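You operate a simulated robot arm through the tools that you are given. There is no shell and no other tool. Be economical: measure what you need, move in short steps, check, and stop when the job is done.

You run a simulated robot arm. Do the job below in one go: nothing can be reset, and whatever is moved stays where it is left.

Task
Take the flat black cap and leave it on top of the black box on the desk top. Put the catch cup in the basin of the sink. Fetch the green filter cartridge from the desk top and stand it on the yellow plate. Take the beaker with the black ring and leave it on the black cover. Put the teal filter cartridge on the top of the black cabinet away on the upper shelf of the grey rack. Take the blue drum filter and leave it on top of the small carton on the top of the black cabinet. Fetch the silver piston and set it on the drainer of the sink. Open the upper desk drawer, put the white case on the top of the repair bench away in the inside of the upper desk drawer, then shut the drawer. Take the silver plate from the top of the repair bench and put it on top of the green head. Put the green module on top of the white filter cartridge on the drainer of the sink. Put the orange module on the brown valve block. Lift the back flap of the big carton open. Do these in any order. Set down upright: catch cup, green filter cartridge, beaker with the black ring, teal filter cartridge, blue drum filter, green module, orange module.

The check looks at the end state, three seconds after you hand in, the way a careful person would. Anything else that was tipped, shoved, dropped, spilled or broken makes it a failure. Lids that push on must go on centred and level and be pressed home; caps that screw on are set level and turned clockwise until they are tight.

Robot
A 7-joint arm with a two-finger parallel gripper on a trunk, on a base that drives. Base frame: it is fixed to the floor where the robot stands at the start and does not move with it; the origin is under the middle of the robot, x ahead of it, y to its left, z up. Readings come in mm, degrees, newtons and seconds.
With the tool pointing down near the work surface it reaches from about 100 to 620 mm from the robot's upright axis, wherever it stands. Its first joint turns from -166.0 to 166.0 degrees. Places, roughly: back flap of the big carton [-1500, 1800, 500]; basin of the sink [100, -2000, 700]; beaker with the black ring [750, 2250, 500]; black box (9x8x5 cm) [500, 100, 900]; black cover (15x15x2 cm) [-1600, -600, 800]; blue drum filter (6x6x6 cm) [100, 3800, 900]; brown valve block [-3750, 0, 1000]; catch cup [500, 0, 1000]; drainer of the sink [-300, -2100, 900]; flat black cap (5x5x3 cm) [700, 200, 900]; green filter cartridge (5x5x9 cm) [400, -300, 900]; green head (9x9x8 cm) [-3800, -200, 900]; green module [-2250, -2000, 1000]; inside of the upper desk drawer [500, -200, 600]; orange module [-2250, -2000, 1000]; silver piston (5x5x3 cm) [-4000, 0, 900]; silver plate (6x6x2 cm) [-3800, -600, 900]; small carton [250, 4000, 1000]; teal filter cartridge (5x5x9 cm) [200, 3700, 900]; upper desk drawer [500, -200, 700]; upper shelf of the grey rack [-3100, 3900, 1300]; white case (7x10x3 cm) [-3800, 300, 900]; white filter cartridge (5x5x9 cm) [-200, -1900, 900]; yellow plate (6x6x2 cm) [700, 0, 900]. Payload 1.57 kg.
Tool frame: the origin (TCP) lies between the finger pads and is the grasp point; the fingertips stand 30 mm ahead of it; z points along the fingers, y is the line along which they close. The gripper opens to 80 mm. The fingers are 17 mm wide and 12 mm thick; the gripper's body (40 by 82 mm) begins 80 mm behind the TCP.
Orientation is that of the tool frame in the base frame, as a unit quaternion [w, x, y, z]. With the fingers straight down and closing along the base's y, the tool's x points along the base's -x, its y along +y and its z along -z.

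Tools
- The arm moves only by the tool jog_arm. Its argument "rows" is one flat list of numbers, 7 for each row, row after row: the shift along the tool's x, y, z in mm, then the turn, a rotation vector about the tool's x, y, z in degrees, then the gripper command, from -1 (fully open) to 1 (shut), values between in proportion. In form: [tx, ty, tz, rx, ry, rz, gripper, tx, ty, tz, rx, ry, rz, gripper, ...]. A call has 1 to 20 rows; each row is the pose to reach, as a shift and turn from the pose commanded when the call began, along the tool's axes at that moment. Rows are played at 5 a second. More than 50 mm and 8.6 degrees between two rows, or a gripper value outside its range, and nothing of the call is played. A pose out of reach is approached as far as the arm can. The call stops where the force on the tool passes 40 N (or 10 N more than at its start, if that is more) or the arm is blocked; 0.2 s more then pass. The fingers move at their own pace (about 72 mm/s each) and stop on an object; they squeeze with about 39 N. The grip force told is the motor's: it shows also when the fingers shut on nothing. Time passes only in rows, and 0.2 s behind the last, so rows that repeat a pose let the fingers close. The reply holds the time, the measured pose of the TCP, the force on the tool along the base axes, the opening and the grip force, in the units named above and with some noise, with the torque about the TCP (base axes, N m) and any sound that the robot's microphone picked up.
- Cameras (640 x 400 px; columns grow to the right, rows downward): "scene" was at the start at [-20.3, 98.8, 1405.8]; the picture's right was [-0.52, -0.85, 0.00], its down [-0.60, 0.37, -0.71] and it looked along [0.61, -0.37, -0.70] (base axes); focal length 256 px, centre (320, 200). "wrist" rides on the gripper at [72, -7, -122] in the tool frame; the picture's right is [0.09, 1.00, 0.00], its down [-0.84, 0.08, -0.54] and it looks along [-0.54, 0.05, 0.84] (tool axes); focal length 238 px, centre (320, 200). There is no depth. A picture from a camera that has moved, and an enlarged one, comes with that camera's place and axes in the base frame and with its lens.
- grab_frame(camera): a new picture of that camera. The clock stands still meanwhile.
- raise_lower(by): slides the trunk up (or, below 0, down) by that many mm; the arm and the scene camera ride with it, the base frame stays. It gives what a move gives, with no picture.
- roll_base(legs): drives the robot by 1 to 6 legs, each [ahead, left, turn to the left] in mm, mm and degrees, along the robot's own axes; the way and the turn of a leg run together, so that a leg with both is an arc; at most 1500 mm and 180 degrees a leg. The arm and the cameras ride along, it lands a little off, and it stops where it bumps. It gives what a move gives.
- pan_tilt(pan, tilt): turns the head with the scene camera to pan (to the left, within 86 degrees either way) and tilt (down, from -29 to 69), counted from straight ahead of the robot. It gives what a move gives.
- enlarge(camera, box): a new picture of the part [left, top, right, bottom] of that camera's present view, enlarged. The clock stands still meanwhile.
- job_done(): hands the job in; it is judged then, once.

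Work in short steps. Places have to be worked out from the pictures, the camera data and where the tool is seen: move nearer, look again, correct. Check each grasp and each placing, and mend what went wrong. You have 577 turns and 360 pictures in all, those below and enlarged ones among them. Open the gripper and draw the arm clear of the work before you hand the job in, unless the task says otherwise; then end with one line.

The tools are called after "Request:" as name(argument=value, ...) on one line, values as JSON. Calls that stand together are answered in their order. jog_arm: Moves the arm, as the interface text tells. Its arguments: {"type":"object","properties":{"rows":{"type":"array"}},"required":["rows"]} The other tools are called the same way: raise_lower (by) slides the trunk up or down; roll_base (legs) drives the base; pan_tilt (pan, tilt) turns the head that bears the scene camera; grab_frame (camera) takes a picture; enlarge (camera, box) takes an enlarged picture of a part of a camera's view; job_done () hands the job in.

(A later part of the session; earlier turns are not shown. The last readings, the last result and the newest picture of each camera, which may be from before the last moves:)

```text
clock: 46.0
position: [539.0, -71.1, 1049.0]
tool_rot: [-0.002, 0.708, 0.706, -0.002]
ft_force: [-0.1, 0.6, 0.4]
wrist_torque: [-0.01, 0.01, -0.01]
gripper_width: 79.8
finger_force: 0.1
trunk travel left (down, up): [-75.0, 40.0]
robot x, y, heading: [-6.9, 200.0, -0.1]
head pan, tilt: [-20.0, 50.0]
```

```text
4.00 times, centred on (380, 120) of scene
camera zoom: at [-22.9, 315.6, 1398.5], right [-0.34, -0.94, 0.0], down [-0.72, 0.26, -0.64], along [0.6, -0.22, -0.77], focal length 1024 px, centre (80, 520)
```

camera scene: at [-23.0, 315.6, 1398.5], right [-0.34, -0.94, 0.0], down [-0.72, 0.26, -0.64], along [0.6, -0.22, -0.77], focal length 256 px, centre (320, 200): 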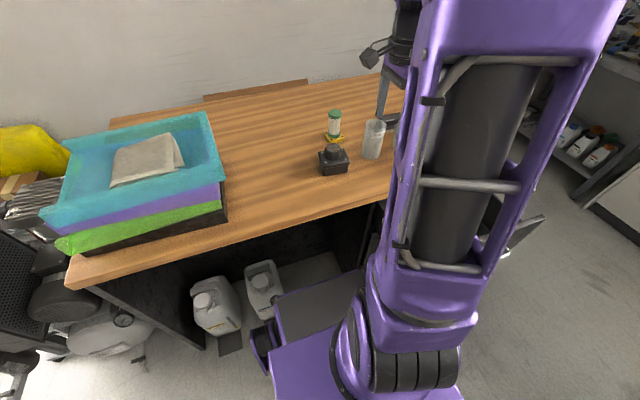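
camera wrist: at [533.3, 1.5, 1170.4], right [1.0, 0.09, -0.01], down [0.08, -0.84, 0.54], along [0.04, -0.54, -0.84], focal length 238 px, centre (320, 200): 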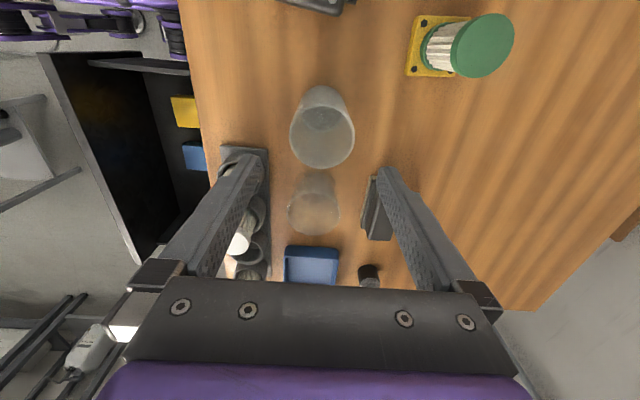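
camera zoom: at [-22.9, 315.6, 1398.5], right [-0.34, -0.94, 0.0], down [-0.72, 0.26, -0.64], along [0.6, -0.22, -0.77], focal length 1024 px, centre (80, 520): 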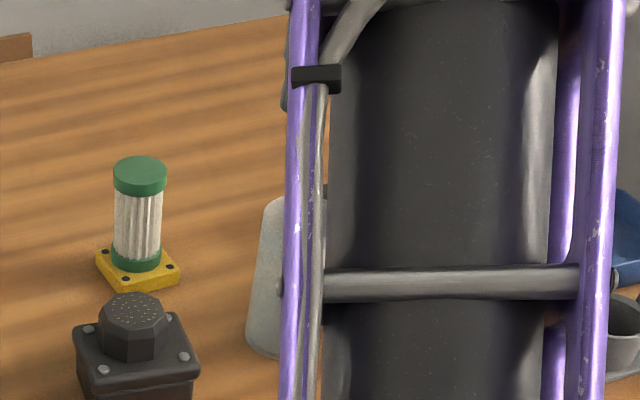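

Cup axis from this view: (538,−59), ~60 mm wide. Correct +11 in y and descend straddling it.

Request:
jog_arm(rows=[11, -1, 20, 0, 0, 0, -1, 11, -1, 45, 0, 0, 0, -1, 11, -1, 70, 0, 0, 0, -1])

Request:
grab_frame(camera="wrist")

```text
clock: 46.8
position: [538.2, -59.0, 978.9]
tool_rot: [-0.002, 0.709, 0.706, -0.001]
ft_force: [-0.1, 0.3, 0.0]
wrist_torque: [0.02, -0.02, 0.04]
gripper_width: 80.1
finger_force: 0.1
trunk travel left (down, up): [-75.0, 40.0]
robot x, y, heading: [-2.6, 199.9, -0.0]
head pan, tilt: [-20.0, 50.0]
```

```text
324 pictures are left
camera wrist: at [532.5, 13.3, 1100.3], right [1.0, 0.09, 0.0], down [0.08, -0.84, 0.54], along [0.05, -0.54, -0.84], focal length 238 px, centre (320, 200)
```

wrist: 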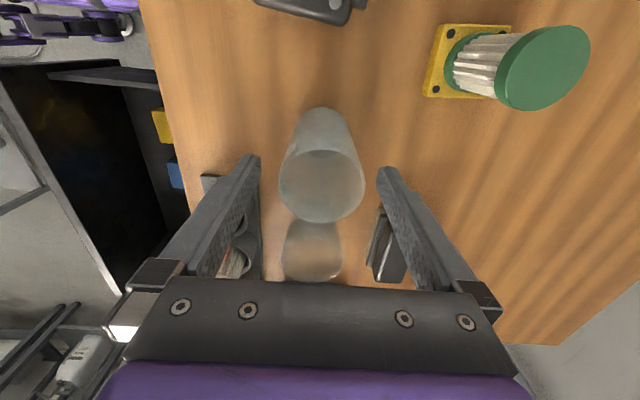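

Centred between the fingers. Descend to grip height and close.

Request:
jog_arm(rows=[-3, 1, 20, 0, 0, 0, -1, -3, 1, 40, 0, 0, 0, -1, -3, 1, 52, 0, 0, 0, -1, -3, 1, 52, 0, 0, 0, 1, -3, 1, 52, 0, 0, 0, 1, -3, 1, 52, 0, 0, 0, 1])

Request:
grab_frame(camera="wrist")

```text
clock: 48.1
position: [539.5, -62.4, 928.1]
tool_rot: [-0.002, 0.708, 0.706, -0.001]
ft_force: [0.3, 0.6, -0.7]
wrist_torque: [0.0, -0.01, 0.01]
gripper_width: 61.4
finger_force: 39.3
trunk travel left (down, up): [-75.0, 40.0]
robot x, y, heading: [-5.6, 202.4, 0.1]
head pan, tilt: [-20.0, 50.0]
```

```text
323 pictures are left
camera wrist: at [533.4, 9.9, 1048.6], right [1.0, 0.09, -0.01], down [0.08, -0.84, 0.54], along [0.04, -0.54, -0.84], focal length 238 px, centre (320, 200)
```

wrist: 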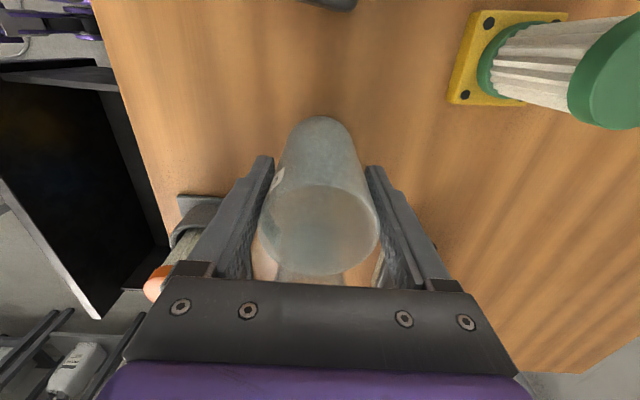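

Cup held (61 mm). Lift it straight up and draw it in, then look around to the right for the route to the sink.

Request:
jog_arm(rows=[0, 0, -45, 0, 0, 0, 1, 0, 0, -90, 0, 0, 0, 1, 0, 0, -135, 0, 0, 0, 1, 0, 0, -165, 0, 0, 0, 1, 40, -25, -165, 0, 0, 0, 1, 80, -50, -165, 0, 0, 0, 1, 120, -75, -165, 0, 0, 0, 1, 160, -100, -165, 0, 0, 0, 1])

Request:
roll_base(legs=[[-450, 0, 0]])

Request:
pan_tilt(pan=-86, tilt=35)

Request:
grab_frame(camera="scene")

```text
clock: 50.0
position: [440.0, 98.2, 1092.1]
tool_rot: [-0.003, 0.707, 0.707, -0.001]
ft_force: [0.5, 0.3, -0.8]
wrist_torque: [0.03, 0.04, 0.02]
gripper_width: 61.5
finger_force: 39.2
trunk travel left (down, up): [-75.0, 40.0]
robot x, y, heading: [-8.3, 197.9, -0.2]
head pan, tilt: [-20.0, 50.0]
```

```text
clock: 52.4
position: [61.4, 100.3, 1093.9]
tool_rot: [-0.001, 0.706, 0.708, 0.0]
ft_force: [-0.4, 0.7, -0.5]
wrist_torque: [-0.01, 0.04, -0.05]
gripper_width: 61.3
finger_force: 39.0
trunk travel left (down, up): [-75.0, 40.0]
robot x, y, heading: [-383.8, 199.1, 0.1]
head pan, tilt: [-20.0, 50.0]
stopped in leg 1: the robot was blocked; the commanded pose is now the measured one
```

```text
clock: 53.7
position: [59.8, 100.6, 1094.3]
tool_rot: [-0.001, 0.706, 0.708, -0.001]
ft_force: [-0.6, 0.2, 0.1]
wrist_torque: [0.0, -0.02, 0.01]
gripper_width: 61.5
finger_force: 39.1
trunk travel left (down, up): [-75.0, 40.0]
robot x, y, heading: [-384.9, 204.0, 0.4]
head pan, tilt: [-85.9, 35.0]
```

```text
322 pictures are left
camera scene: at [-469.1, 255.8, 1420.1], right [-1.0, -0.07, 0.0], down [-0.04, 0.57, -0.82], along [0.06, -0.82, -0.57], focal length 256 px, centre (320, 200)
```

scene: 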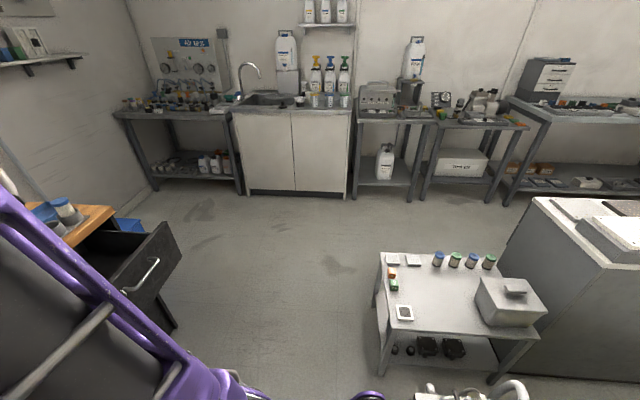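

The robot bumped something behind. I look lower to the right and left sides to see what stands there.

Request:
pan_tilt(pan=-86, tilt=65)

Request:
grab_frame(camera="scene")

Request:
pan_tilt(pan=86, tilt=45)

Request:
grab_frame(camera="scene")

```text
clock: 54.7
position: [59.6, 101.7, 1094.6]
tool_rot: [-0.001, 0.707, 0.707, 0.001]
ft_force: [0.5, -1.1, -0.5]
wrist_torque: [-0.01, 0.05, 0.03]
gripper_width: 61.3
finger_force: 39.0
trunk travel left (down, up): [-75.0, 40.0]
robot x, y, heading: [-387.6, 204.4, 0.4]
head pan, tilt: [-85.9, 65.0]
```

```text
321 pictures are left
camera scene: at [-471.2, 283.0, 1380.4], right [-1.0, -0.07, 0.0], down [-0.07, 0.9, -0.42], along [0.03, -0.42, -0.91], focal length 256 px, centre (320, 200)
```

scene: 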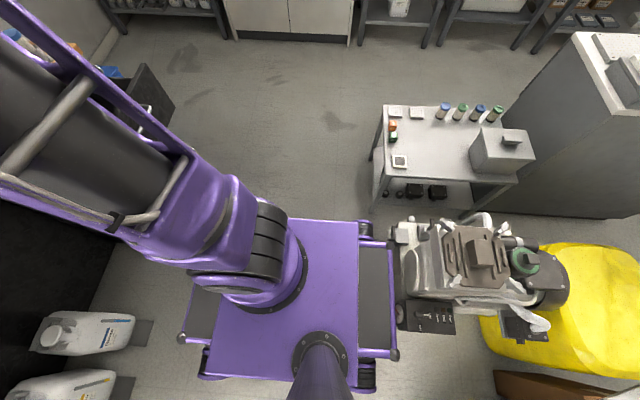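

```text
clock: 57.3
position: [59.9, 100.7, 1094.5]
tool_rot: [-0.002, 0.707, 0.707, 0.0]
ft_force: [-0.5, 0.0, 0.2]
wrist_torque: [-0.03, 0.0, 0.02]
gripper_width: 61.4
finger_force: 38.6
trunk travel left (down, up): [-75.0, 40.0]
robot x, y, heading: [-382.8, 203.7, -0.1]
head pan, tilt: [85.9, 45.0]
```

```text
320 pictures are left
camera scene: at [-470.2, 424.7, 1405.3], right [1.0, -0.07, 0.0], down [-0.05, -0.71, -0.71], along [0.05, 0.71, -0.71], focal length 256 px, centre (320, 200)
```

scene: 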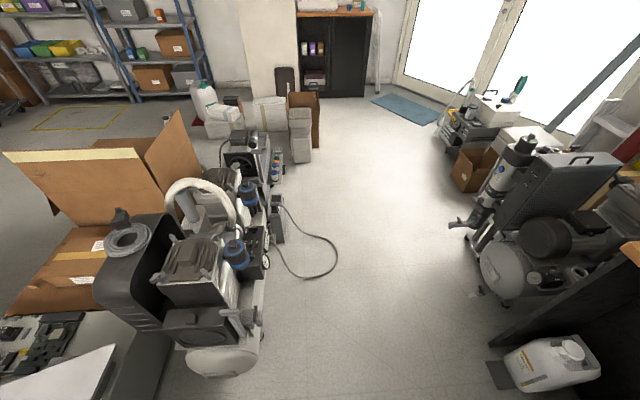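

Behind the robot is a compressor; I must avoid it. The corridor to the sink lies between the white low table (left edge x≈−690) and the open drawer. I go ahead a bit, turn right 90°, and drive down the corridor.

Request:
roll_base(legs=[[230, 0, 0], [0, 0, -90], [0, -150, 0], [1050, 0, 0]])

Request:
pan_tilt(pan=15, tilt=30)

Request:
grab_frame(camera="scene")

```text
clock: 69.6
position: [-405.2, -1294.2, 1094.0]
tool_rot: [-0.002, 1.0, 0.002, 0.001]
ft_force: [-0.2, 0.7, -0.9]
wrist_torque: [0.02, 0.01, -0.02]
gripper_width: 61.4
finger_force: 39.3
trunk travel left (down, up): [-75.0, 40.0]
robot x, y, heading: [-304.4, -846.3, -89.8]
head pan, tilt: [85.9, 45.0]
```

```text
clock: 71.1
position: [-404.4, -1294.5, 1094.1]
tool_rot: [-0.001, 1.0, 0.002, 0.001]
ft_force: [-0.5, 0.2, -0.7]
wrist_torque: [0.01, -0.06, -0.02]
gripper_width: 61.4
finger_force: 38.7
trunk travel left (down, up): [-75.0, 40.0]
robot x, y, heading: [-302.8, -845.9, -89.8]
head pan, tilt: [15.0, 30.0]
```

```text
319 pictures are left
camera scene: at [-140.5, -843.0, 1427.9], right [-0.96, -0.26, 0.0], down [-0.13, 0.48, -0.87], along [0.23, -0.84, -0.5], focal length 256 px, centre (320, 200)
```

scene: 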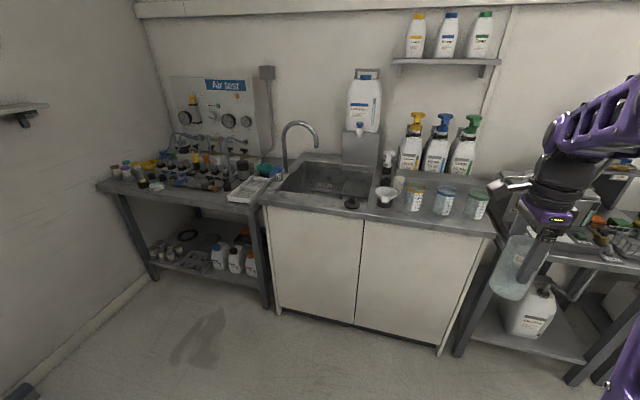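

I see the sink: basin left, drainer with jars right. I move left to face the basin and close in.

Request:
roll_base(legs=[[0, 390, 0], [540, 0, 0]])

Request:
pan_tilt(pan=10, tilt=50)

Request:
grab_frame(camera="scene")

Request:
grab_frame(camera="wrist")

```text
clock: 78.1
position: [-13.5, -1829.2, 1094.2]
tool_rot: [0.0, 1.0, 0.001, 0.001]
ft_force: [0.3, -0.2, -1.2]
wrist_torque: [-0.01, -0.01, 0.03]
gripper_width: 61.5
finger_force: 39.1
trunk travel left (down, up): [-75.0, 40.0]
robot x, y, heading: [87.3, -1383.4, -89.9]
head pan, tilt: [15.0, 30.0]
```

```text
clock: 78.9
position: [-11.7, -1828.6, 1095.0]
tool_rot: [-0.001, 1.0, 0.002, 0.001]
ft_force: [0.5, 0.4, -0.1]
wrist_torque: [0.0, 0.03, 0.01]
gripper_width: 61.2
finger_force: 38.7
trunk travel left (down, up): [-75.0, 40.0]
robot x, y, heading: [88.4, -1379.8, -89.7]
head pan, tilt: [10.0, 50.0]
```

```text
318 pictures are left
camera scene: at [242.3, -1367.2, 1398.5], right [-0.98, -0.18, 0.0], down [-0.13, 0.75, -0.64], along [0.11, -0.63, -0.77], focal length 256 px, centre (320, 200)
```

scene: 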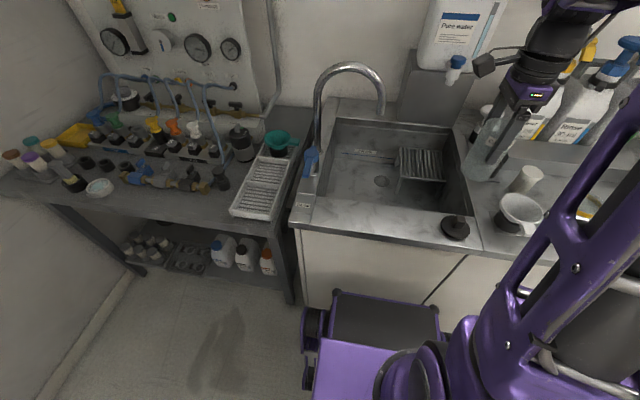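

```text
317 pictures are left
camera wrist: at [59.1, -1821.9, 1215.7], right [0.09, -1.0, 0.0], down [-0.84, -0.08, 0.54], along [-0.54, -0.05, -0.84], focal length 238 px, centre (320, 200)
```

wrist: 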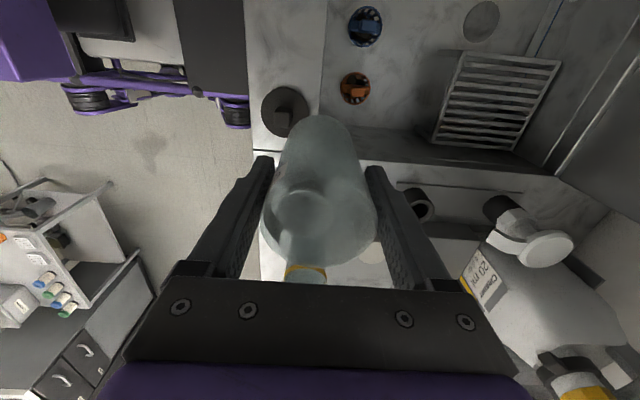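

The basin spans x −80…330, y −1830…−2220, with small things at its front right; the tap tip hangs near y≈−2050. I choose (215,−1935) for the cup, move ahead 40 and bring the cup above.

Request:
roll_base(legs=[[35, 0, 0]])

Request:
jog_arm(rows=[45, 12, 0, 0, 0, 0, 1, 90, 24, 0, 0, 0, 0, 1, 135, 36, 0, 0, 0, 0, 1, 180, 48, 0, 0, 0, 0, 1, 222, 68, 0, 0, 0, 0, 1, 222, 68, 40, 0, 0, 0, 1])

Request:
grab_frame(camera="wrist")

Request:
grab_frame(camera="scene")

```text
clock: 80.0
position: [-12.2, -1863.9, 1093.6]
tool_rot: [-0.002, 1.0, 0.0, 0.0]
ft_force: [0.4, -0.2, -0.7]
wrist_torque: [0.0, 0.02, -0.02]
gripper_width: 61.1
finger_force: 39.0
trunk travel left (down, up): [-75.0, 40.0]
robot x, y, heading: [88.0, -1414.3, -90.0]
head pan, tilt: [10.0, 50.0]
stopped in leg 1: the robot was blocked; the commanded pose is now the measured one
```

```text
clock: 81.4
position: [208.5, -1931.6, 1054.5]
tool_rot: [-0.001, 1.0, -0.001, 0.001]
ft_force: [-0.4, -0.7, -1.8]
wrist_torque: [0.01, 0.01, 0.01]
gripper_width: 61.4
finger_force: 39.0
trunk travel left (down, up): [-75.0, 40.0]
robot x, y, heading: [89.8, -1417.4, -89.8]
head pan, tilt: [10.0, 50.0]
```

```text
316 pictures are left
camera wrist: at [280.9, -1925.5, 1175.3], right [0.09, -1.0, 0.0], down [-0.84, -0.08, 0.54], along [-0.54, -0.05, -0.84], focal length 238 px, centre (320, 200)
```

wrist: 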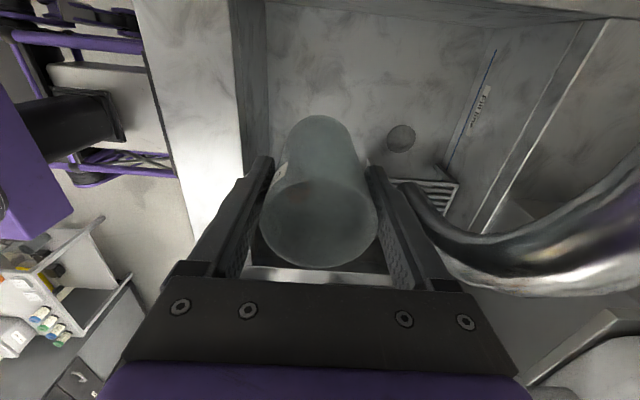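

```text
315 pictures are left
camera scene: at [243.5, -1402.6, 1398.4], right [-0.98, -0.17, 0.0], down [-0.13, 0.75, -0.64], along [0.11, -0.63, -0.77], focal length 256 px, centre (320, 200)
```

scene: 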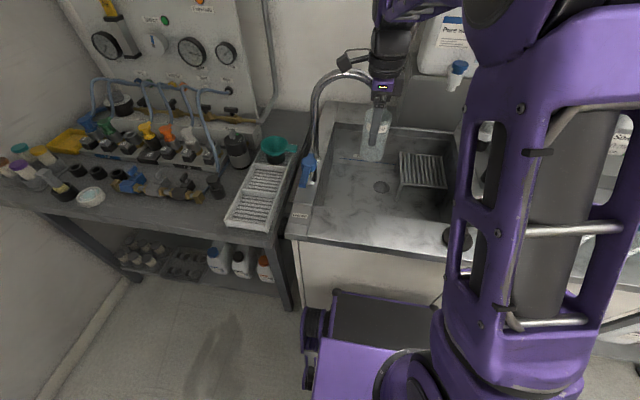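

Floor of the basin ≈ z 650, so release TCP ≈ 733. I shift slightly away from the tap tip and lower into the basin.

Request:
jog_arm(rows=[15, -9, 10, 0, 0, 0, 1, 15, -9, 50, 0, 0, 0, 1, 15, -9, 90, 0, 0, 0, 1, 15, -9, 130, 0, 0, 0, 1, 15, -9, 170, 0, 0, 0, 1, 15, -9, 210, 0, 0, 0, 1, 15, -9, 250, 0, 0, 0, 1, 15, -9, 280, 0, 0, 0, 1])

Request:
grab_frame(camera="wrist")

Request:
grab_frame(camera="scene")

```text
clock: 83.2
position: [224.9, -1922.4, 773.7]
tool_rot: [-0.001, 1.0, -0.001, 0.001]
ft_force: [0.0, 0.2, -0.5]
wrist_torque: [-0.01, 0.0, -0.02]
gripper_width: 61.4
finger_force: 39.2
trunk travel left (down, up): [-75.0, 40.0]
robot x, y, heading: [91.7, -1416.8, -90.1]
head pan, tilt: [10.0, 50.0]
```

```text
314 pictures are left
camera wrist: at [296.7, -1915.8, 895.5], right [0.09, -1.0, 0.0], down [-0.84, -0.08, 0.54], along [-0.54, -0.05, -0.84], focal length 238 px, centre (320, 200)
```

wrist: 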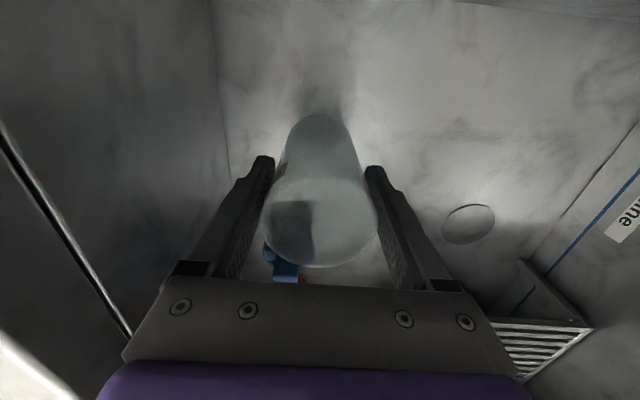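

```text
313 pictures are left
camera scene: at [243.3, -1402.5, 1398.5], right [-0.98, -0.17, 0.0], down [-0.13, 0.75, -0.64], along [0.11, -0.63, -0.77], focal length 256 px, centre (320, 200)
```

scene: 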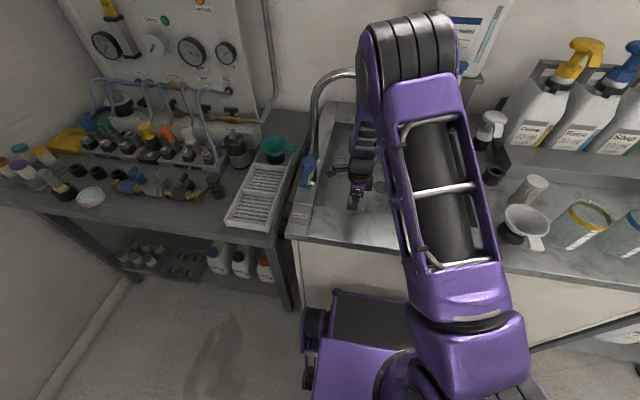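

Clear floor below the cup. Creep down to contact.

Request:
jog_arm(rows=[0, 0, 20, 0, 0, 0, 1, 0, 0, 32, 0, 0, 0, 1, 0, 0, 36, 0, 0, 0, 1, 0, 0, 38, 0, 0, 0, 1, 0, 0, 40, 0, 0, 0, 1, 0, 0, 42, 0, 0, 0, 1])

```text
clock: 84.4
position: [226.4, -1924.4, 738.0]
tool_rot: [0.002, 1.0, 0.0, 0.002]
ft_force: [-2.0, 6.1, 20.4]
wrist_torque: [0.65, 0.45, -0.11]
gripper_width: 59.3
finger_force: 38.6
trunk travel left (down, up): [-75.0, 40.0]
robot x, y, heading: [90.7, -1414.0, -90.1]
head pan, tilt: [10.0, 50.0]
stopped in row 6: the force on the tool passed its limit at 43 N (the readings are from after the stop); the commanded pose is now the measured one
```

Floor contact. Ease up 2 mm, release, withdraw upward.

Request:
jog_arm(rows=[0, 0, -1.5, 0, 0, 0, 1, 0, 0, -1.5, 0, 0, 0, 0.2, 0, 0, -1.5, 0, 0, 0, -0.6, 0, 0, -1.5, 0, 0, 0, -1, 0, 0, -40, 0, 0, 0, -1, 0, 0, -85, 0, 0, 0, -1, 0, 0, -130, 0, 0, 0, -1])

Request:
grab_frame(camera="wrist")

```text
clock: 86.0
position: [223.8, -1924.0, 866.6]
tool_rot: [0.0, 1.0, -0.001, 0.001]
ft_force: [0.0, -0.5, 0.8]
wrist_torque: [0.01, -0.02, -0.01]
gripper_width: 79.7
finger_force: 0.1
trunk travel left (down, up): [-75.0, 40.0]
robot x, y, heading: [89.3, -1416.6, -90.1]
head pan, tilt: [10.0, 50.0]
```

```text
312 pictures are left
camera wrist: at [296.4, -1916.3, 987.9], right [0.09, -1.0, 0.0], down [-0.84, -0.08, 0.54], along [-0.54, -0.05, -0.84], focal length 238 px, centre (320, 200)
```

wrist: 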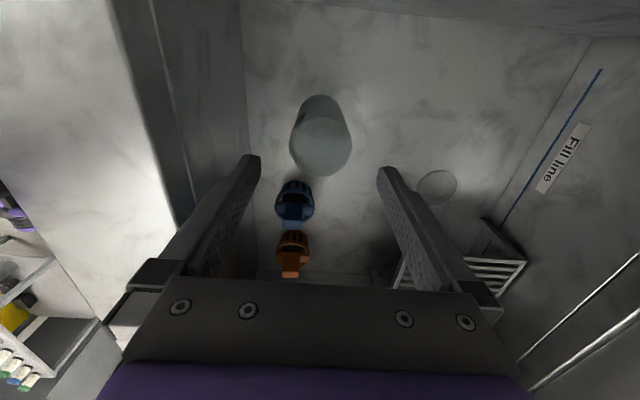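

The catch cup stands upright in the basin. I raise the arm and take a look at the drainer on the right.

Request:
jog_arm(rows=[0, 0, -45, 0, 0, 0, -1, 0, 0, -90, 0, 0, 0, -1, 0, 0, -135, 0, 0, 0, -1, 0, 0, -180, 0, 0, 0, -1, -20, -40, -225, 0, 0, 0, -1, -30, -80, -230, 0, 0, 0, -1, -40, -120, -230, 0, 0, 0, -1])

Request:
roll_base(legs=[[-170, 0, 0], [0, -450, 0]])

Request:
pan_tilt(pan=15, tilt=40)

Request:
grab_frame(camera="scene")

```text
refused: row 5 steps farther than a row can; nothing moved
```

```text
clock: 87.1
position: [224.8, -1868.7, 869.8]
tool_rot: [0.021, 1.0, -0.003, 0.003]
ft_force: [2.1, -22.9, -13.6]
wrist_torque: [-0.79, -0.14, 0.08]
gripper_width: 60.6
finger_force: 0.0
trunk travel left (down, up): [-75.0, 40.0]
robot x, y, heading: [94.6, -1345.9, -90.0]
head pan, tilt: [10.0, 50.0]
stopped in leg 1: the force on the tool passed its limit at 55 N (the readings are from after the stop); the commanded pose is now the measured one
```

```text
clock: 87.8
position: [224.7, -1866.8, 870.4]
tool_rot: [0.02, 1.0, -0.002, 0.002]
ft_force: [1.6, -26.5, -6.2]
wrist_torque: [-0.52, -0.11, 0.13]
gripper_width: 56.9
finger_force: 0.0
trunk travel left (down, up): [-75.0, 40.0]
robot x, y, heading: [91.3, -1347.7, -90.1]
head pan, tilt: [15.0, 40.0]
```

```text
311 pictures are left
camera scene: at [252.4, -1340.9, 1412.6], right [-0.97, -0.26, 0.0], down [-0.17, 0.62, -0.76], along [0.2, -0.74, -0.64], focal length 256 px, centre (320, 200)
```

scene: 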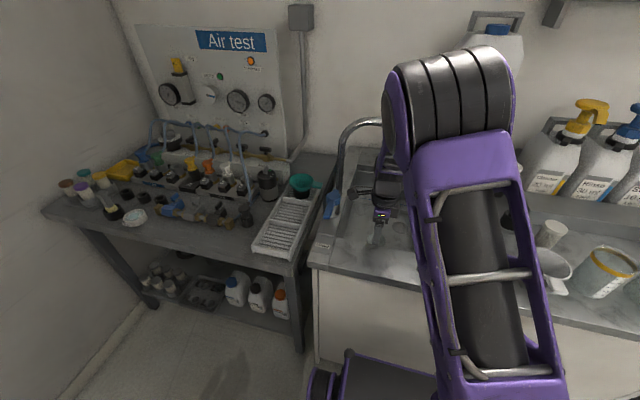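

My lift was refused and the finger touched the basin wall. I ease off the wall, then raise.

Request:
jog_arm(rows=[0, 15, 0, 0, 0, 0, -1, 0, 30, 0, 0, 0, 0, -1, 0, 40, 0, 0, 0, 0, -1])

Request:
jog_arm(rows=[0, 0, -40, 0, 0, 0, -1, 0, 0, -80, 0, 0, 0, -1, 0, 0, -120, 0, 0, 0, -1, 0, 0, -160, 0, 0, 0, -1, 0, 0, -200, 0, 0, 0, -1, 0, 0, -230, 0, 0, 0, -1])

Request:
grab_frame(camera="wrist")

```text
clock: 88.6
position: [222.8, -1904.4, 871.8]
tool_rot: [0.017, 1.0, -0.001, 0.003]
ft_force: [-0.1, 1.5, -0.5]
wrist_torque: [-0.04, 0.02, -0.02]
gripper_width: 79.9
finger_force: 0.1
trunk travel left (down, up): [-75.0, 40.0]
robot x, y, heading: [88.2, -1347.1, -90.1]
head pan, tilt: [15.0, 40.0]
```

```text
clock: 90.0
position: [221.9, -1895.5, 1101.6]
tool_rot: [0.018, 1.0, -0.002, 0.002]
ft_force: [0.5, -0.5, -0.3]
wrist_torque: [0.0, 0.03, -0.03]
gripper_width: 79.9
finger_force: 0.0
trunk travel left (down, up): [-75.0, 40.0]
robot x, y, heading: [95.1, -1347.2, -90.1]
head pan, tilt: [15.0, 40.0]
```

```text
310 pictures are left
camera wrist: at [294.0, -1884.4, 1223.5], right [0.09, -1.0, 0.04], down [-0.84, -0.05, 0.54], along [-0.54, -0.08, -0.84], focal length 238 px, centre (320, 200)
```

wrist: 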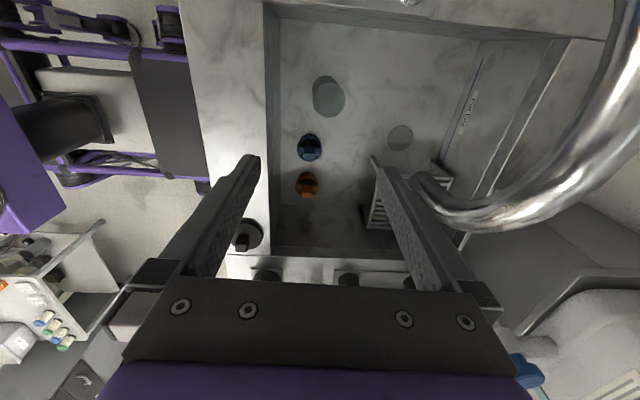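

Cup fine; nothing else disturbed. I straighten the 2° tilt, pull the arm in, then drive right to view the drainer and beyond.

Request:
jog_arm(rows=[-10, -30, 0, 2.06, 0, 0, -1, -40, -60, 0, 2.06, 0, 0, -1, -80, -80, 0, 2.06, 0, 0, -1, -120, -100, 0, 2.06, 0, 0, -1])

Request:
roll_base(legs=[[-100, 0, 0], [0, -450, 0]])

Request:
pan_tilt(pan=15, tilt=40)

Request:
grab_frame(camera="scene")

```text
clock: 91.0
position: [103.1, -1795.4, 1097.3]
tool_rot: [0.001, 1.0, -0.002, 0.003]
ft_force: [0.4, 0.0, 0.1]
wrist_torque: [0.01, -0.01, 0.01]
gripper_width: 80.0
finger_force: 0.1
trunk travel left (down, up): [-75.0, 40.0]
robot x, y, heading: [88.5, -1347.3, -90.1]
head pan, tilt: [15.0, 40.0]
```

```text
clock: 96.6
position: [-341.3, -1696.5, 1096.7]
tool_rot: [0.001, 1.0, -0.002, 0.002]
ft_force: [0.4, 0.6, 0.4]
wrist_torque: [0.0, -0.04, 0.0]
gripper_width: 79.9
finger_force: 0.0
trunk travel left (down, up): [-75.0, 40.0]
robot x, y, heading: [-358.1, -1247.3, -90.0]
head pan, tilt: [15.0, 40.0]
```

```text
clock: 97.2
position: [-341.4, -1697.3, 1097.0]
tool_rot: [0.001, 1.0, -0.002, 0.003]
ft_force: [0.4, -0.1, 0.6]
wrist_torque: [-0.02, 0.0, -0.01]
gripper_width: 80.1
finger_force: 0.1
trunk travel left (down, up): [-75.0, 40.0]
robot x, y, heading: [-357.4, -1246.1, -90.0]
head pan, tilt: [15.0, 40.0]
```

```text
309 pictures are left
camera scene: at [-194.4, -1238.9, 1412.6], right [-0.97, -0.26, 0.0], down [-0.17, 0.62, -0.77], along [0.2, -0.74, -0.64], focal length 256 px, centre (320, 200)
```

scene: 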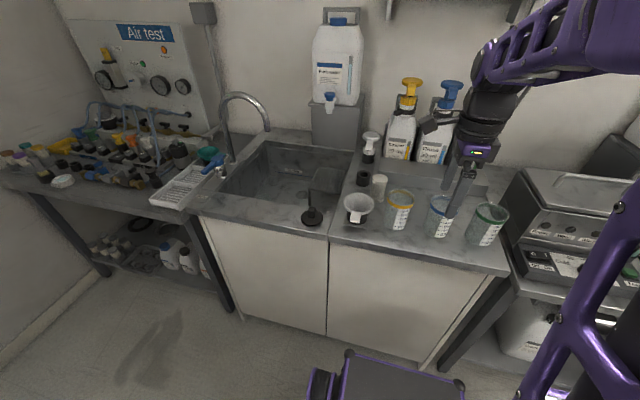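

White cartridge stands at about (−200,−1941). Now along the aisle to the bench with the modules.

Request:
roll_base(legs=[[0, -1000, 0], [0, -850, 0]])

Request:
grab_frame(camera="scene")

```text
clock: 115.2
position: [-2194.9, -1676.2, 1096.3]
tool_rot: [0.0, 1.0, -0.009, 0.003]
ft_force: [0.4, -0.5, 0.2]
wrist_torque: [0.01, 0.04, 0.01]
gripper_width: 80.1
finger_force: 0.0
trunk travel left (down, up): [-75.0, 40.0]
robot x, y, heading: [-2202.2, -1233.5, -90.9]
head pan, tilt: [15.0, 40.0]
```

```text
308 pictures are left
camera scene: at [-2040.0, -1221.0, 1412.6], right [-0.97, -0.24, 0.0], down [-0.16, 0.62, -0.77], along [0.19, -0.74, -0.64], focal length 256 px, centre (320, 200)
```

scene: 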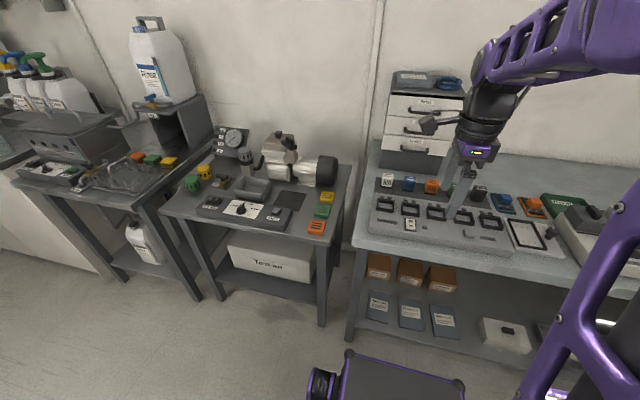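

The fixture on the right bench carries a row of modules near the expected place. Zoom in.

Request:
enlarge(camera="scene", box=[350, 140, 590, 290])

Request:
enlarge(camera="scene", box=[160, 120, 400, 270])

```text
2.67 times, centred on (470, 215) of scene
camera zoom: at [-2040.0, -1221.0, 1412.6], right [-0.97, -0.24, 0.0], down [-0.16, 0.62, -0.77], along [0.19, -0.74, -0.64], focal length 683 px, centre (-80, 160)
```

zoom: 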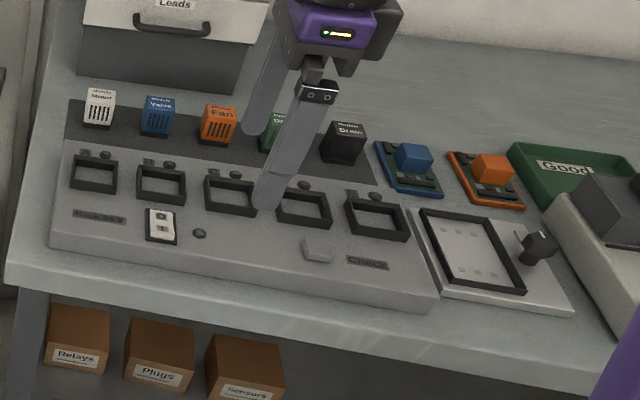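

```text
2.67 times, centred on (280, 195) of scene
camera zoom: at [-2040.0, -1221.0, 1412.6], right [-0.97, -0.24, 0.0], down [-0.16, 0.62, -0.77], along [0.19, -0.74, -0.64], focal length 683 px, centre (427, 213)
```

zoom: 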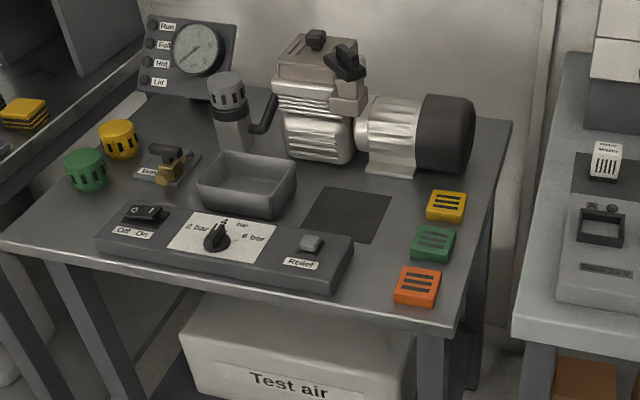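

The module row is labelled: white, blue, orange (≈−2224,−1940), green (≈−2293,−1947), black. I move ahead 120 mm and view from above with the wrist.

Request:
roll_base(legs=[[120, 0, 0.9]])

Request:
jog_arm(rows=[-30, 35, 0, 0, 0, 0, -1, -60, 70, 0, 0, 0, 0, -1, -80, 100, 0, 0, 0, 0, -1])

Request:
grab_frame(camera="wrist")

Request:
grab_frame(camera="scene")

```text
clock: 116.5
position: [-2186.3, -1795.3, 1096.7]
tool_rot: [0.0, 1.0, 0.0, 0.002]
ft_force: [0.0, 0.4, -0.5]
wrist_torque: [-0.03, 0.03, 0.01]
gripper_width: 80.2
finger_force: 0.0
trunk travel left (down, up): [-75.0, 40.0]
robot x, y, heading: [-2200.2, -1348.9, -90.3]
head pan, tilt: [15.0, 40.0]
```

```text
clock: 117.3
position: [-2267.6, -1895.7, 1096.6]
tool_rot: [0.001, 1.0, 0.0, 0.002]
ft_force: [0.1, 0.6, -0.2]
wrist_torque: [-0.01, 0.02, 0.01]
gripper_width: 80.1
finger_force: 0.1
trunk travel left (down, up): [-75.0, 40.0]
robot x, y, heading: [-2201.5, -1346.9, -89.9]
head pan, tilt: [15.0, 40.0]
```

```text
305 pictures are left
camera wrist: at [-2196.1, -1888.0, 1218.2], right [0.09, -1.0, 0.0], down [-0.84, -0.08, 0.54], along [-0.54, -0.05, -0.84], focal length 238 px, centre (320, 200)
```

wrist: 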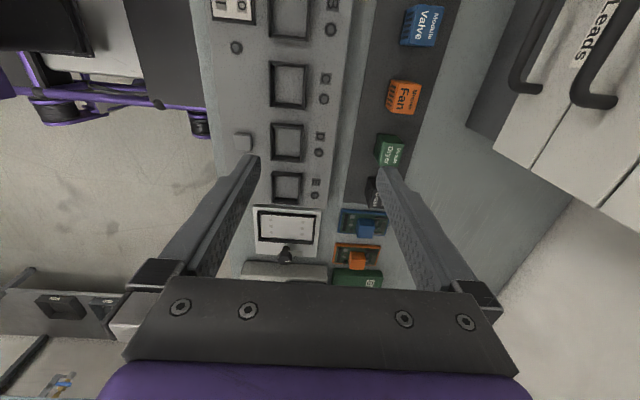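

```text
304 pictures are left
camera scene: at [-2040.8, -1337.0, 1412.6], right [-0.97, -0.26, 0.0], down [-0.17, 0.62, -0.77], along [0.2, -0.74, -0.64], focal length 256 px, centre (320, 200)
```

scene: 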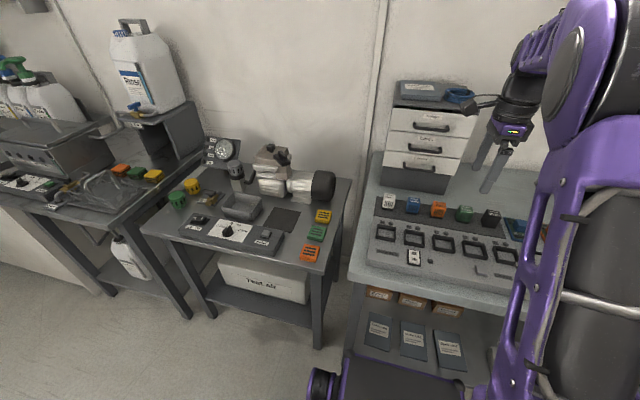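

Green module triangulates to about (−2312,−2002), top z≈890. I shift right 100 and ahead a little to bring it into reach.

Request:
roll_base(legs=[[0, -100, 0], [25, 0, 0]])

Request:
jog_arm(rows=[10, 30, 30, 0, 0, 0, -1, 25, 60, 60, 0, 0, 0, -1, 40, 80, 90, 0, 0, 0, -1])

Request:
grab_frame(camera="wrist")

```text
clock: 119.3
position: [-2365.9, -1920.0, 1097.2]
tool_rot: [0.0, 1.0, 0.0, 0.002]
ft_force: [1.1, 0.2, -0.2]
wrist_torque: [-0.04, -0.01, 0.01]
gripper_width: 80.1
finger_force: 0.1
trunk travel left (down, up): [-75.0, 40.0]
robot x, y, heading: [-2298.1, -1376.6, -89.8]
head pan, tilt: [15.0, 40.0]
```

```text
clock: 120.1
position: [-2324.3, -2001.0, 1007.6]
tool_rot: [0.001, 1.0, 0.0, 0.003]
ft_force: [1.0, -0.5, 0.9]
wrist_torque: [-0.03, 0.0, 0.02]
gripper_width: 80.1
finger_force: 0.1
trunk travel left (down, up): [-75.0, 40.0]
robot x, y, heading: [-2302.6, -1370.3, -89.9]
head pan, tilt: [15.0, 40.0]
```

```text
303 pictures are left
camera wrist: at [-2253.4, -1993.6, 1128.8], right [0.09, -1.0, 0.0], down [-0.84, -0.08, 0.54], along [-0.53, -0.05, -0.84], focal length 238 px, centre (320, 200)
```

wrist: 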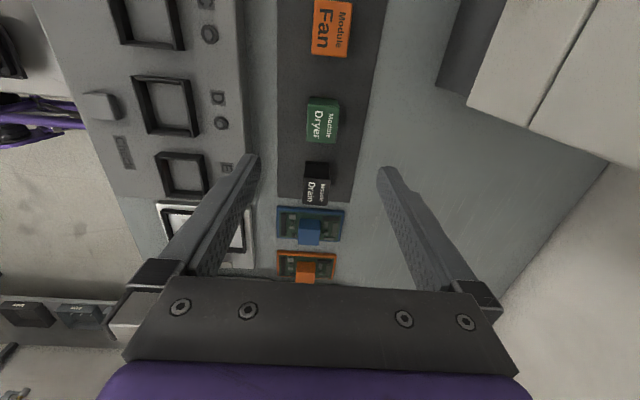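

Green module directly ahead in the view: centre (−2316,−2002.5). Move over it and descend partly.

Request:
jog_arm(rows=[8, 1, 30, 0, 0, 0, -1, 8, 1, 60, 0, 0, 0, -1, 8, 1, 87, 0, 0, 0, -1])

Request:
grab_frame(camera="wrist")

Request:
enlarge(camera="scene", box=[350, 120, 550, 245])

```text
clock: 120.9
position: [-2315.8, -2001.8, 920.5]
tool_rot: [0.001, 1.0, -0.001, 0.002]
ft_force: [0.3, -0.2, -0.2]
wrist_torque: [0.03, 0.01, -0.03]
gripper_width: 80.0
finger_force: 0.0
trunk travel left (down, up): [-75.0, 40.0]
robot x, y, heading: [-2300.9, -1370.7, -89.7]
head pan, tilt: [15.0, 40.0]
```

```text
302 pictures are left
camera wrist: at [-2245.0, -1995.3, 1041.7], right [0.09, -1.0, 0.0], down [-0.84, -0.08, 0.54], along [-0.53, -0.05, -0.84], focal length 238 px, centre (320, 200)
```

wrist: 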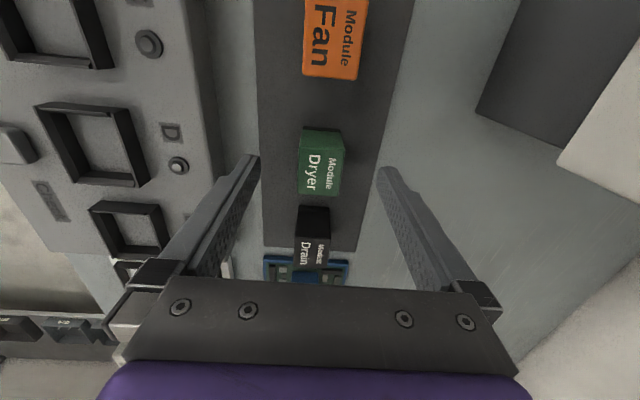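

```text
3.20 times, centred on (450, 182) of scene
camera zoom: at [-2139.6, -1362.2, 1412.6], right [-0.97, -0.26, 0.0], down [-0.17, 0.62, -0.77], along [0.2, -0.74, -0.64], focal length 819 px, centre (-96, 256)
```

zoom: 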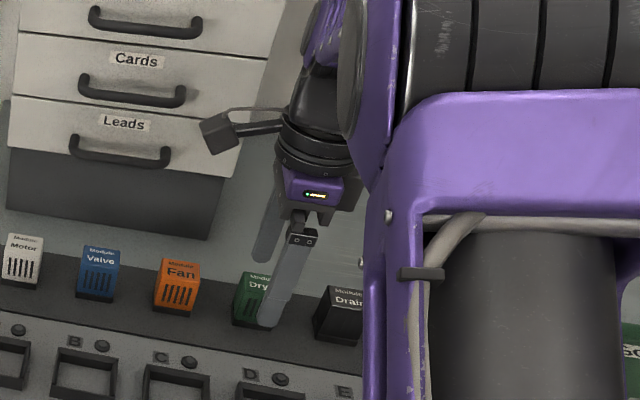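

Module top ≈ z 900, ~45 mm tall. Descend to TCP 892 and close.

Request:
jog_arm(rows=[2, 0, 15, 0, 0, 0, -1, 2, 0, 28, 0, 0, 0, -1, 2, 0, 28, 0, 0, 0, 1, 2, 0, 28, 0, 0, 0, 1, 2, 0, 28, 0, 0, 0, 1, 2, 0, 28, 0, 0, 0, 1])

Request:
grab_frame(camera="wrist")

```text
clock: 122.3
position: [-2315.8, -2002.5, 891.7]
tool_rot: [0.001, 1.0, 0.0, 0.002]
ft_force: [-0.2, -0.3, 0.5]
wrist_torque: [0.06, 0.0, 0.01]
gripper_width: 29.5
finger_force: 38.7
trunk travel left (down, up): [-75.0, 40.0]
robot x, y, heading: [-2302.7, -1373.3, -90.2]
head pan, tilt: [15.0, 40.0]
```

```text
300 pictures are left
camera wrist: at [-2243.0, -1994.7, 1013.4], right [0.09, -1.0, 0.0], down [-0.84, -0.08, 0.54], along [-0.54, -0.05, -0.84], focal length 238 px, centre (320, 200)
```

wrist: 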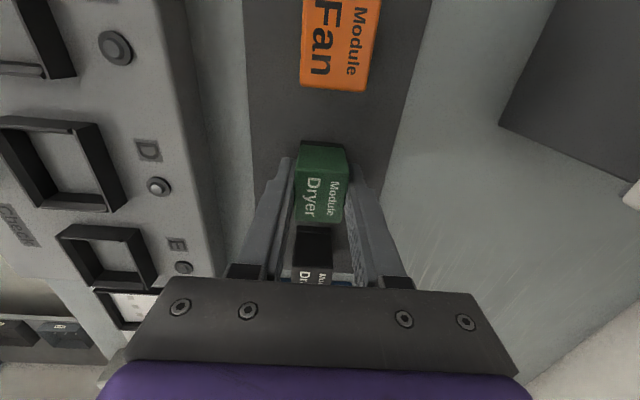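

Gripped at 29.5 mm. Lift and draw in.

Request:
jog_arm(rows=[0, 0, -20, 0, 0, 0, 1, 0, 0, -65, 0, 0, 0, 1, 0, 0, -110, 0, 0, 0, 1, 0, 0, -155, 0, 0, 0, 1, 0, 0, -200, 0, 0, 0, 1, 0, -40, -205, 0, 0, 0, 1, 0, -85, -205, 0, 0, 0, 1, 0, -130, -205, 0, 0, 0, 1])

Request:
grab_frame(camera="wrist")

```text
clock: 124.1
position: [-2316.3, -1869.7, 1097.9]
tool_rot: [0.001, 1.0, 0.001, 0.002]
ft_force: [0.2, -0.6, -0.3]
wrist_torque: [0.03, 0.02, 0.0]
gripper_width: 29.5
finger_force: 39.3
trunk travel left (down, up): [-75.0, 40.0]
robot x, y, heading: [-2302.0, -1372.0, -90.0]
head pan, tilt: [15.0, 40.0]
```

```text
299 pictures are left
camera wrist: at [-2244.9, -1863.0, 1218.6], right [0.09, -1.0, 0.0], down [-0.84, -0.08, 0.54], along [-0.54, -0.05, -0.84], focal length 238 px, centre (320, 200)
```

wrist: 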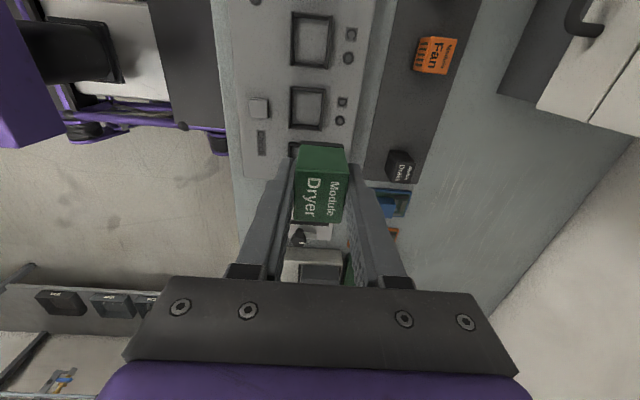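

Drive back along the aisle to the drainer.

Request:
roll_base(legs=[[-120, 0, 0], [0, 1200, 0], [0, 870, 0]])

Request:
grab_frame(camera="scene")

```text
clock: 144.9
position: [-273.2, -1752.5, 1097.2]
tool_rot: [0.001, 1.0, -0.008, 0.002]
ft_force: [-0.7, 0.0, -0.1]
wrist_torque: [-0.02, -0.01, -0.01]
gripper_width: 29.1
finger_force: 38.7
trunk travel left (down, up): [-75.0, 40.0]
robot x, y, heading: [-249.9, -1253.3, -90.5]
head pan, tilt: [15.0, 40.0]
```

```text
298 pictures are left
camera scene: at [-90.3, -1247.0, 1412.6], right [-0.97, -0.25, 0.0], down [-0.16, 0.62, -0.77], along [0.19, -0.74, -0.64], focal length 256 px, centre (320, 200)
```

scene: 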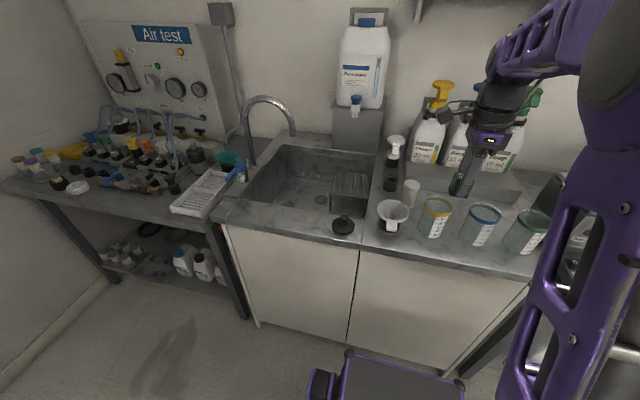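

Approach the drainer and zoom on the white cartridge.

Request:
roll_base(legs=[[130, 0, 0.5]])

Request:
pan_tilt(pan=0, tilt=50)

Request:
grab_frame(camera="scene")

Request:
grab_frame(camera="wrist")

```text
clock: 146.1
position: [-271.5, -1881.8, 1098.1]
tool_rot: [0.001, 1.0, -0.004, 0.002]
ft_force: [0.7, 0.5, -1.1]
wrist_torque: [0.0, -0.01, 0.02]
gripper_width: 29.3
finger_force: 39.1
trunk travel left (down, up): [-75.0, 40.0]
robot x, y, heading: [-250.8, -1383.1, -90.2]
head pan, tilt: [15.0, 40.0]
```

```text
clock: 146.9
position: [-270.6, -1881.5, 1096.5]
tool_rot: [0.001, 1.0, -0.004, 0.002]
ft_force: [0.3, -0.2, -0.8]
wrist_torque: [0.01, 0.01, 0.0]
gripper_width: 29.2
finger_force: 39.3
trunk travel left (down, up): [-75.0, 40.0]
robot x, y, heading: [-253.2, -1383.8, -89.8]
head pan, tilt: [0.0, 50.0]
```

```text
297 pictures are left
camera scene: at [-113.3, -1369.2, 1398.5], right [-1.0, 0.0, 0.0], down [0.0, 0.77, -0.64], along [0.0, -0.64, -0.77], focal length 256 px, centre (320, 200)
```

scene: 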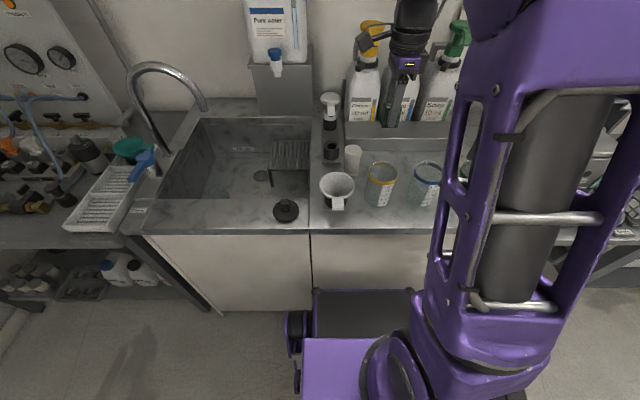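

```text
296 pictures are left
camera wrist: at [-199.8, -1874.7, 1218.6], right [0.09, -1.0, 0.0], down [-0.84, -0.07, 0.54], along [-0.54, -0.05, -0.84], focal length 238 px, centre (320, 200)
```

wrist: 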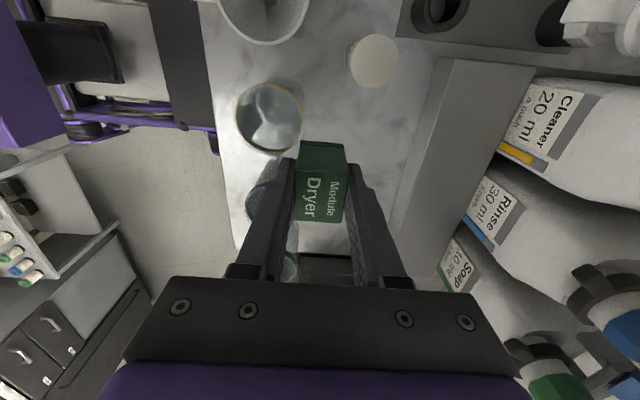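

White cartridge top centre: (−205.5,−1927), z≈946. Move the module above it and check.

Request:
jog_arm(rows=[35, 23, 0, 0, 0, 0, 1, 65, 46, 0, 0, 0, 0, 1, 65, 46, 40, 0, 0, 0, 1, 65, 46, 75, 0, 0, 0, 1])

Request:
grab_frame(camera="wrist")

Request:
enlarge(camera="scene", box=[300, 80, 440, 180])

```text
clock: 147.9
position: [-205.4, -1928.8, 1022.7]
tool_rot: [0.001, 1.0, -0.003, 0.003]
ft_force: [-1.5, 0.6, -0.7]
wrist_torque: [-0.02, 0.05, -0.01]
gripper_width: 29.2
finger_force: 39.4
trunk travel left (down, up): [-75.0, 40.0]
robot x, y, heading: [-250.5, -1381.6, -90.1]
head pan, tilt: [0.0, 50.0]
```

```text
295 pictures are left
camera wrist: at [-133.6, -1921.4, 1144.8], right [0.09, -1.0, 0.0], down [-0.84, -0.07, 0.54], along [-0.54, -0.05, -0.84], focal length 238 px, centre (320, 200)
```

wrist: 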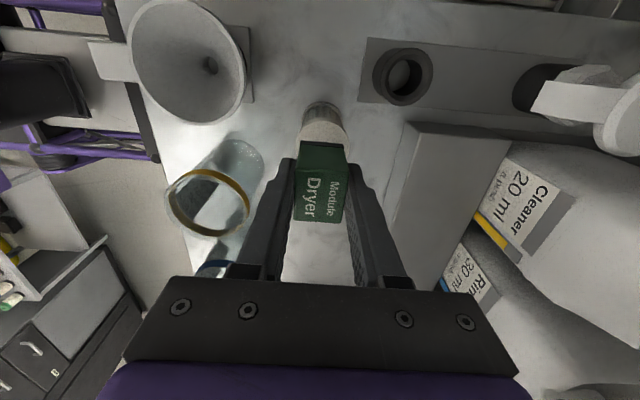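

```text
4.00 times, centred on (370, 130) of scene
camera zoom: at [-113.4, -1369.0, 1398.5], right [-1.0, 0.0, 0.0], down [0.0, 0.77, -0.64], along [0.0, -0.64, -0.77], focal length 1024 px, centre (120, 480)
```

zoom: 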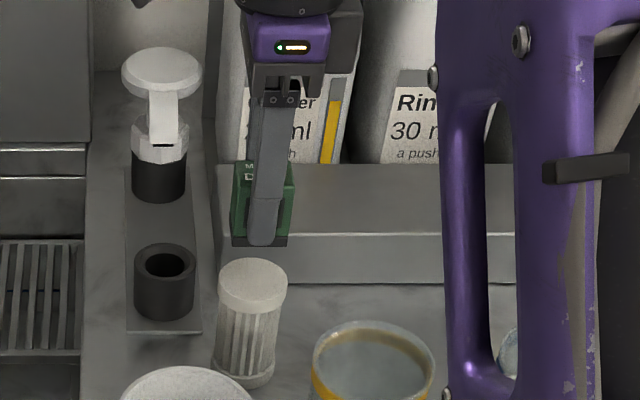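

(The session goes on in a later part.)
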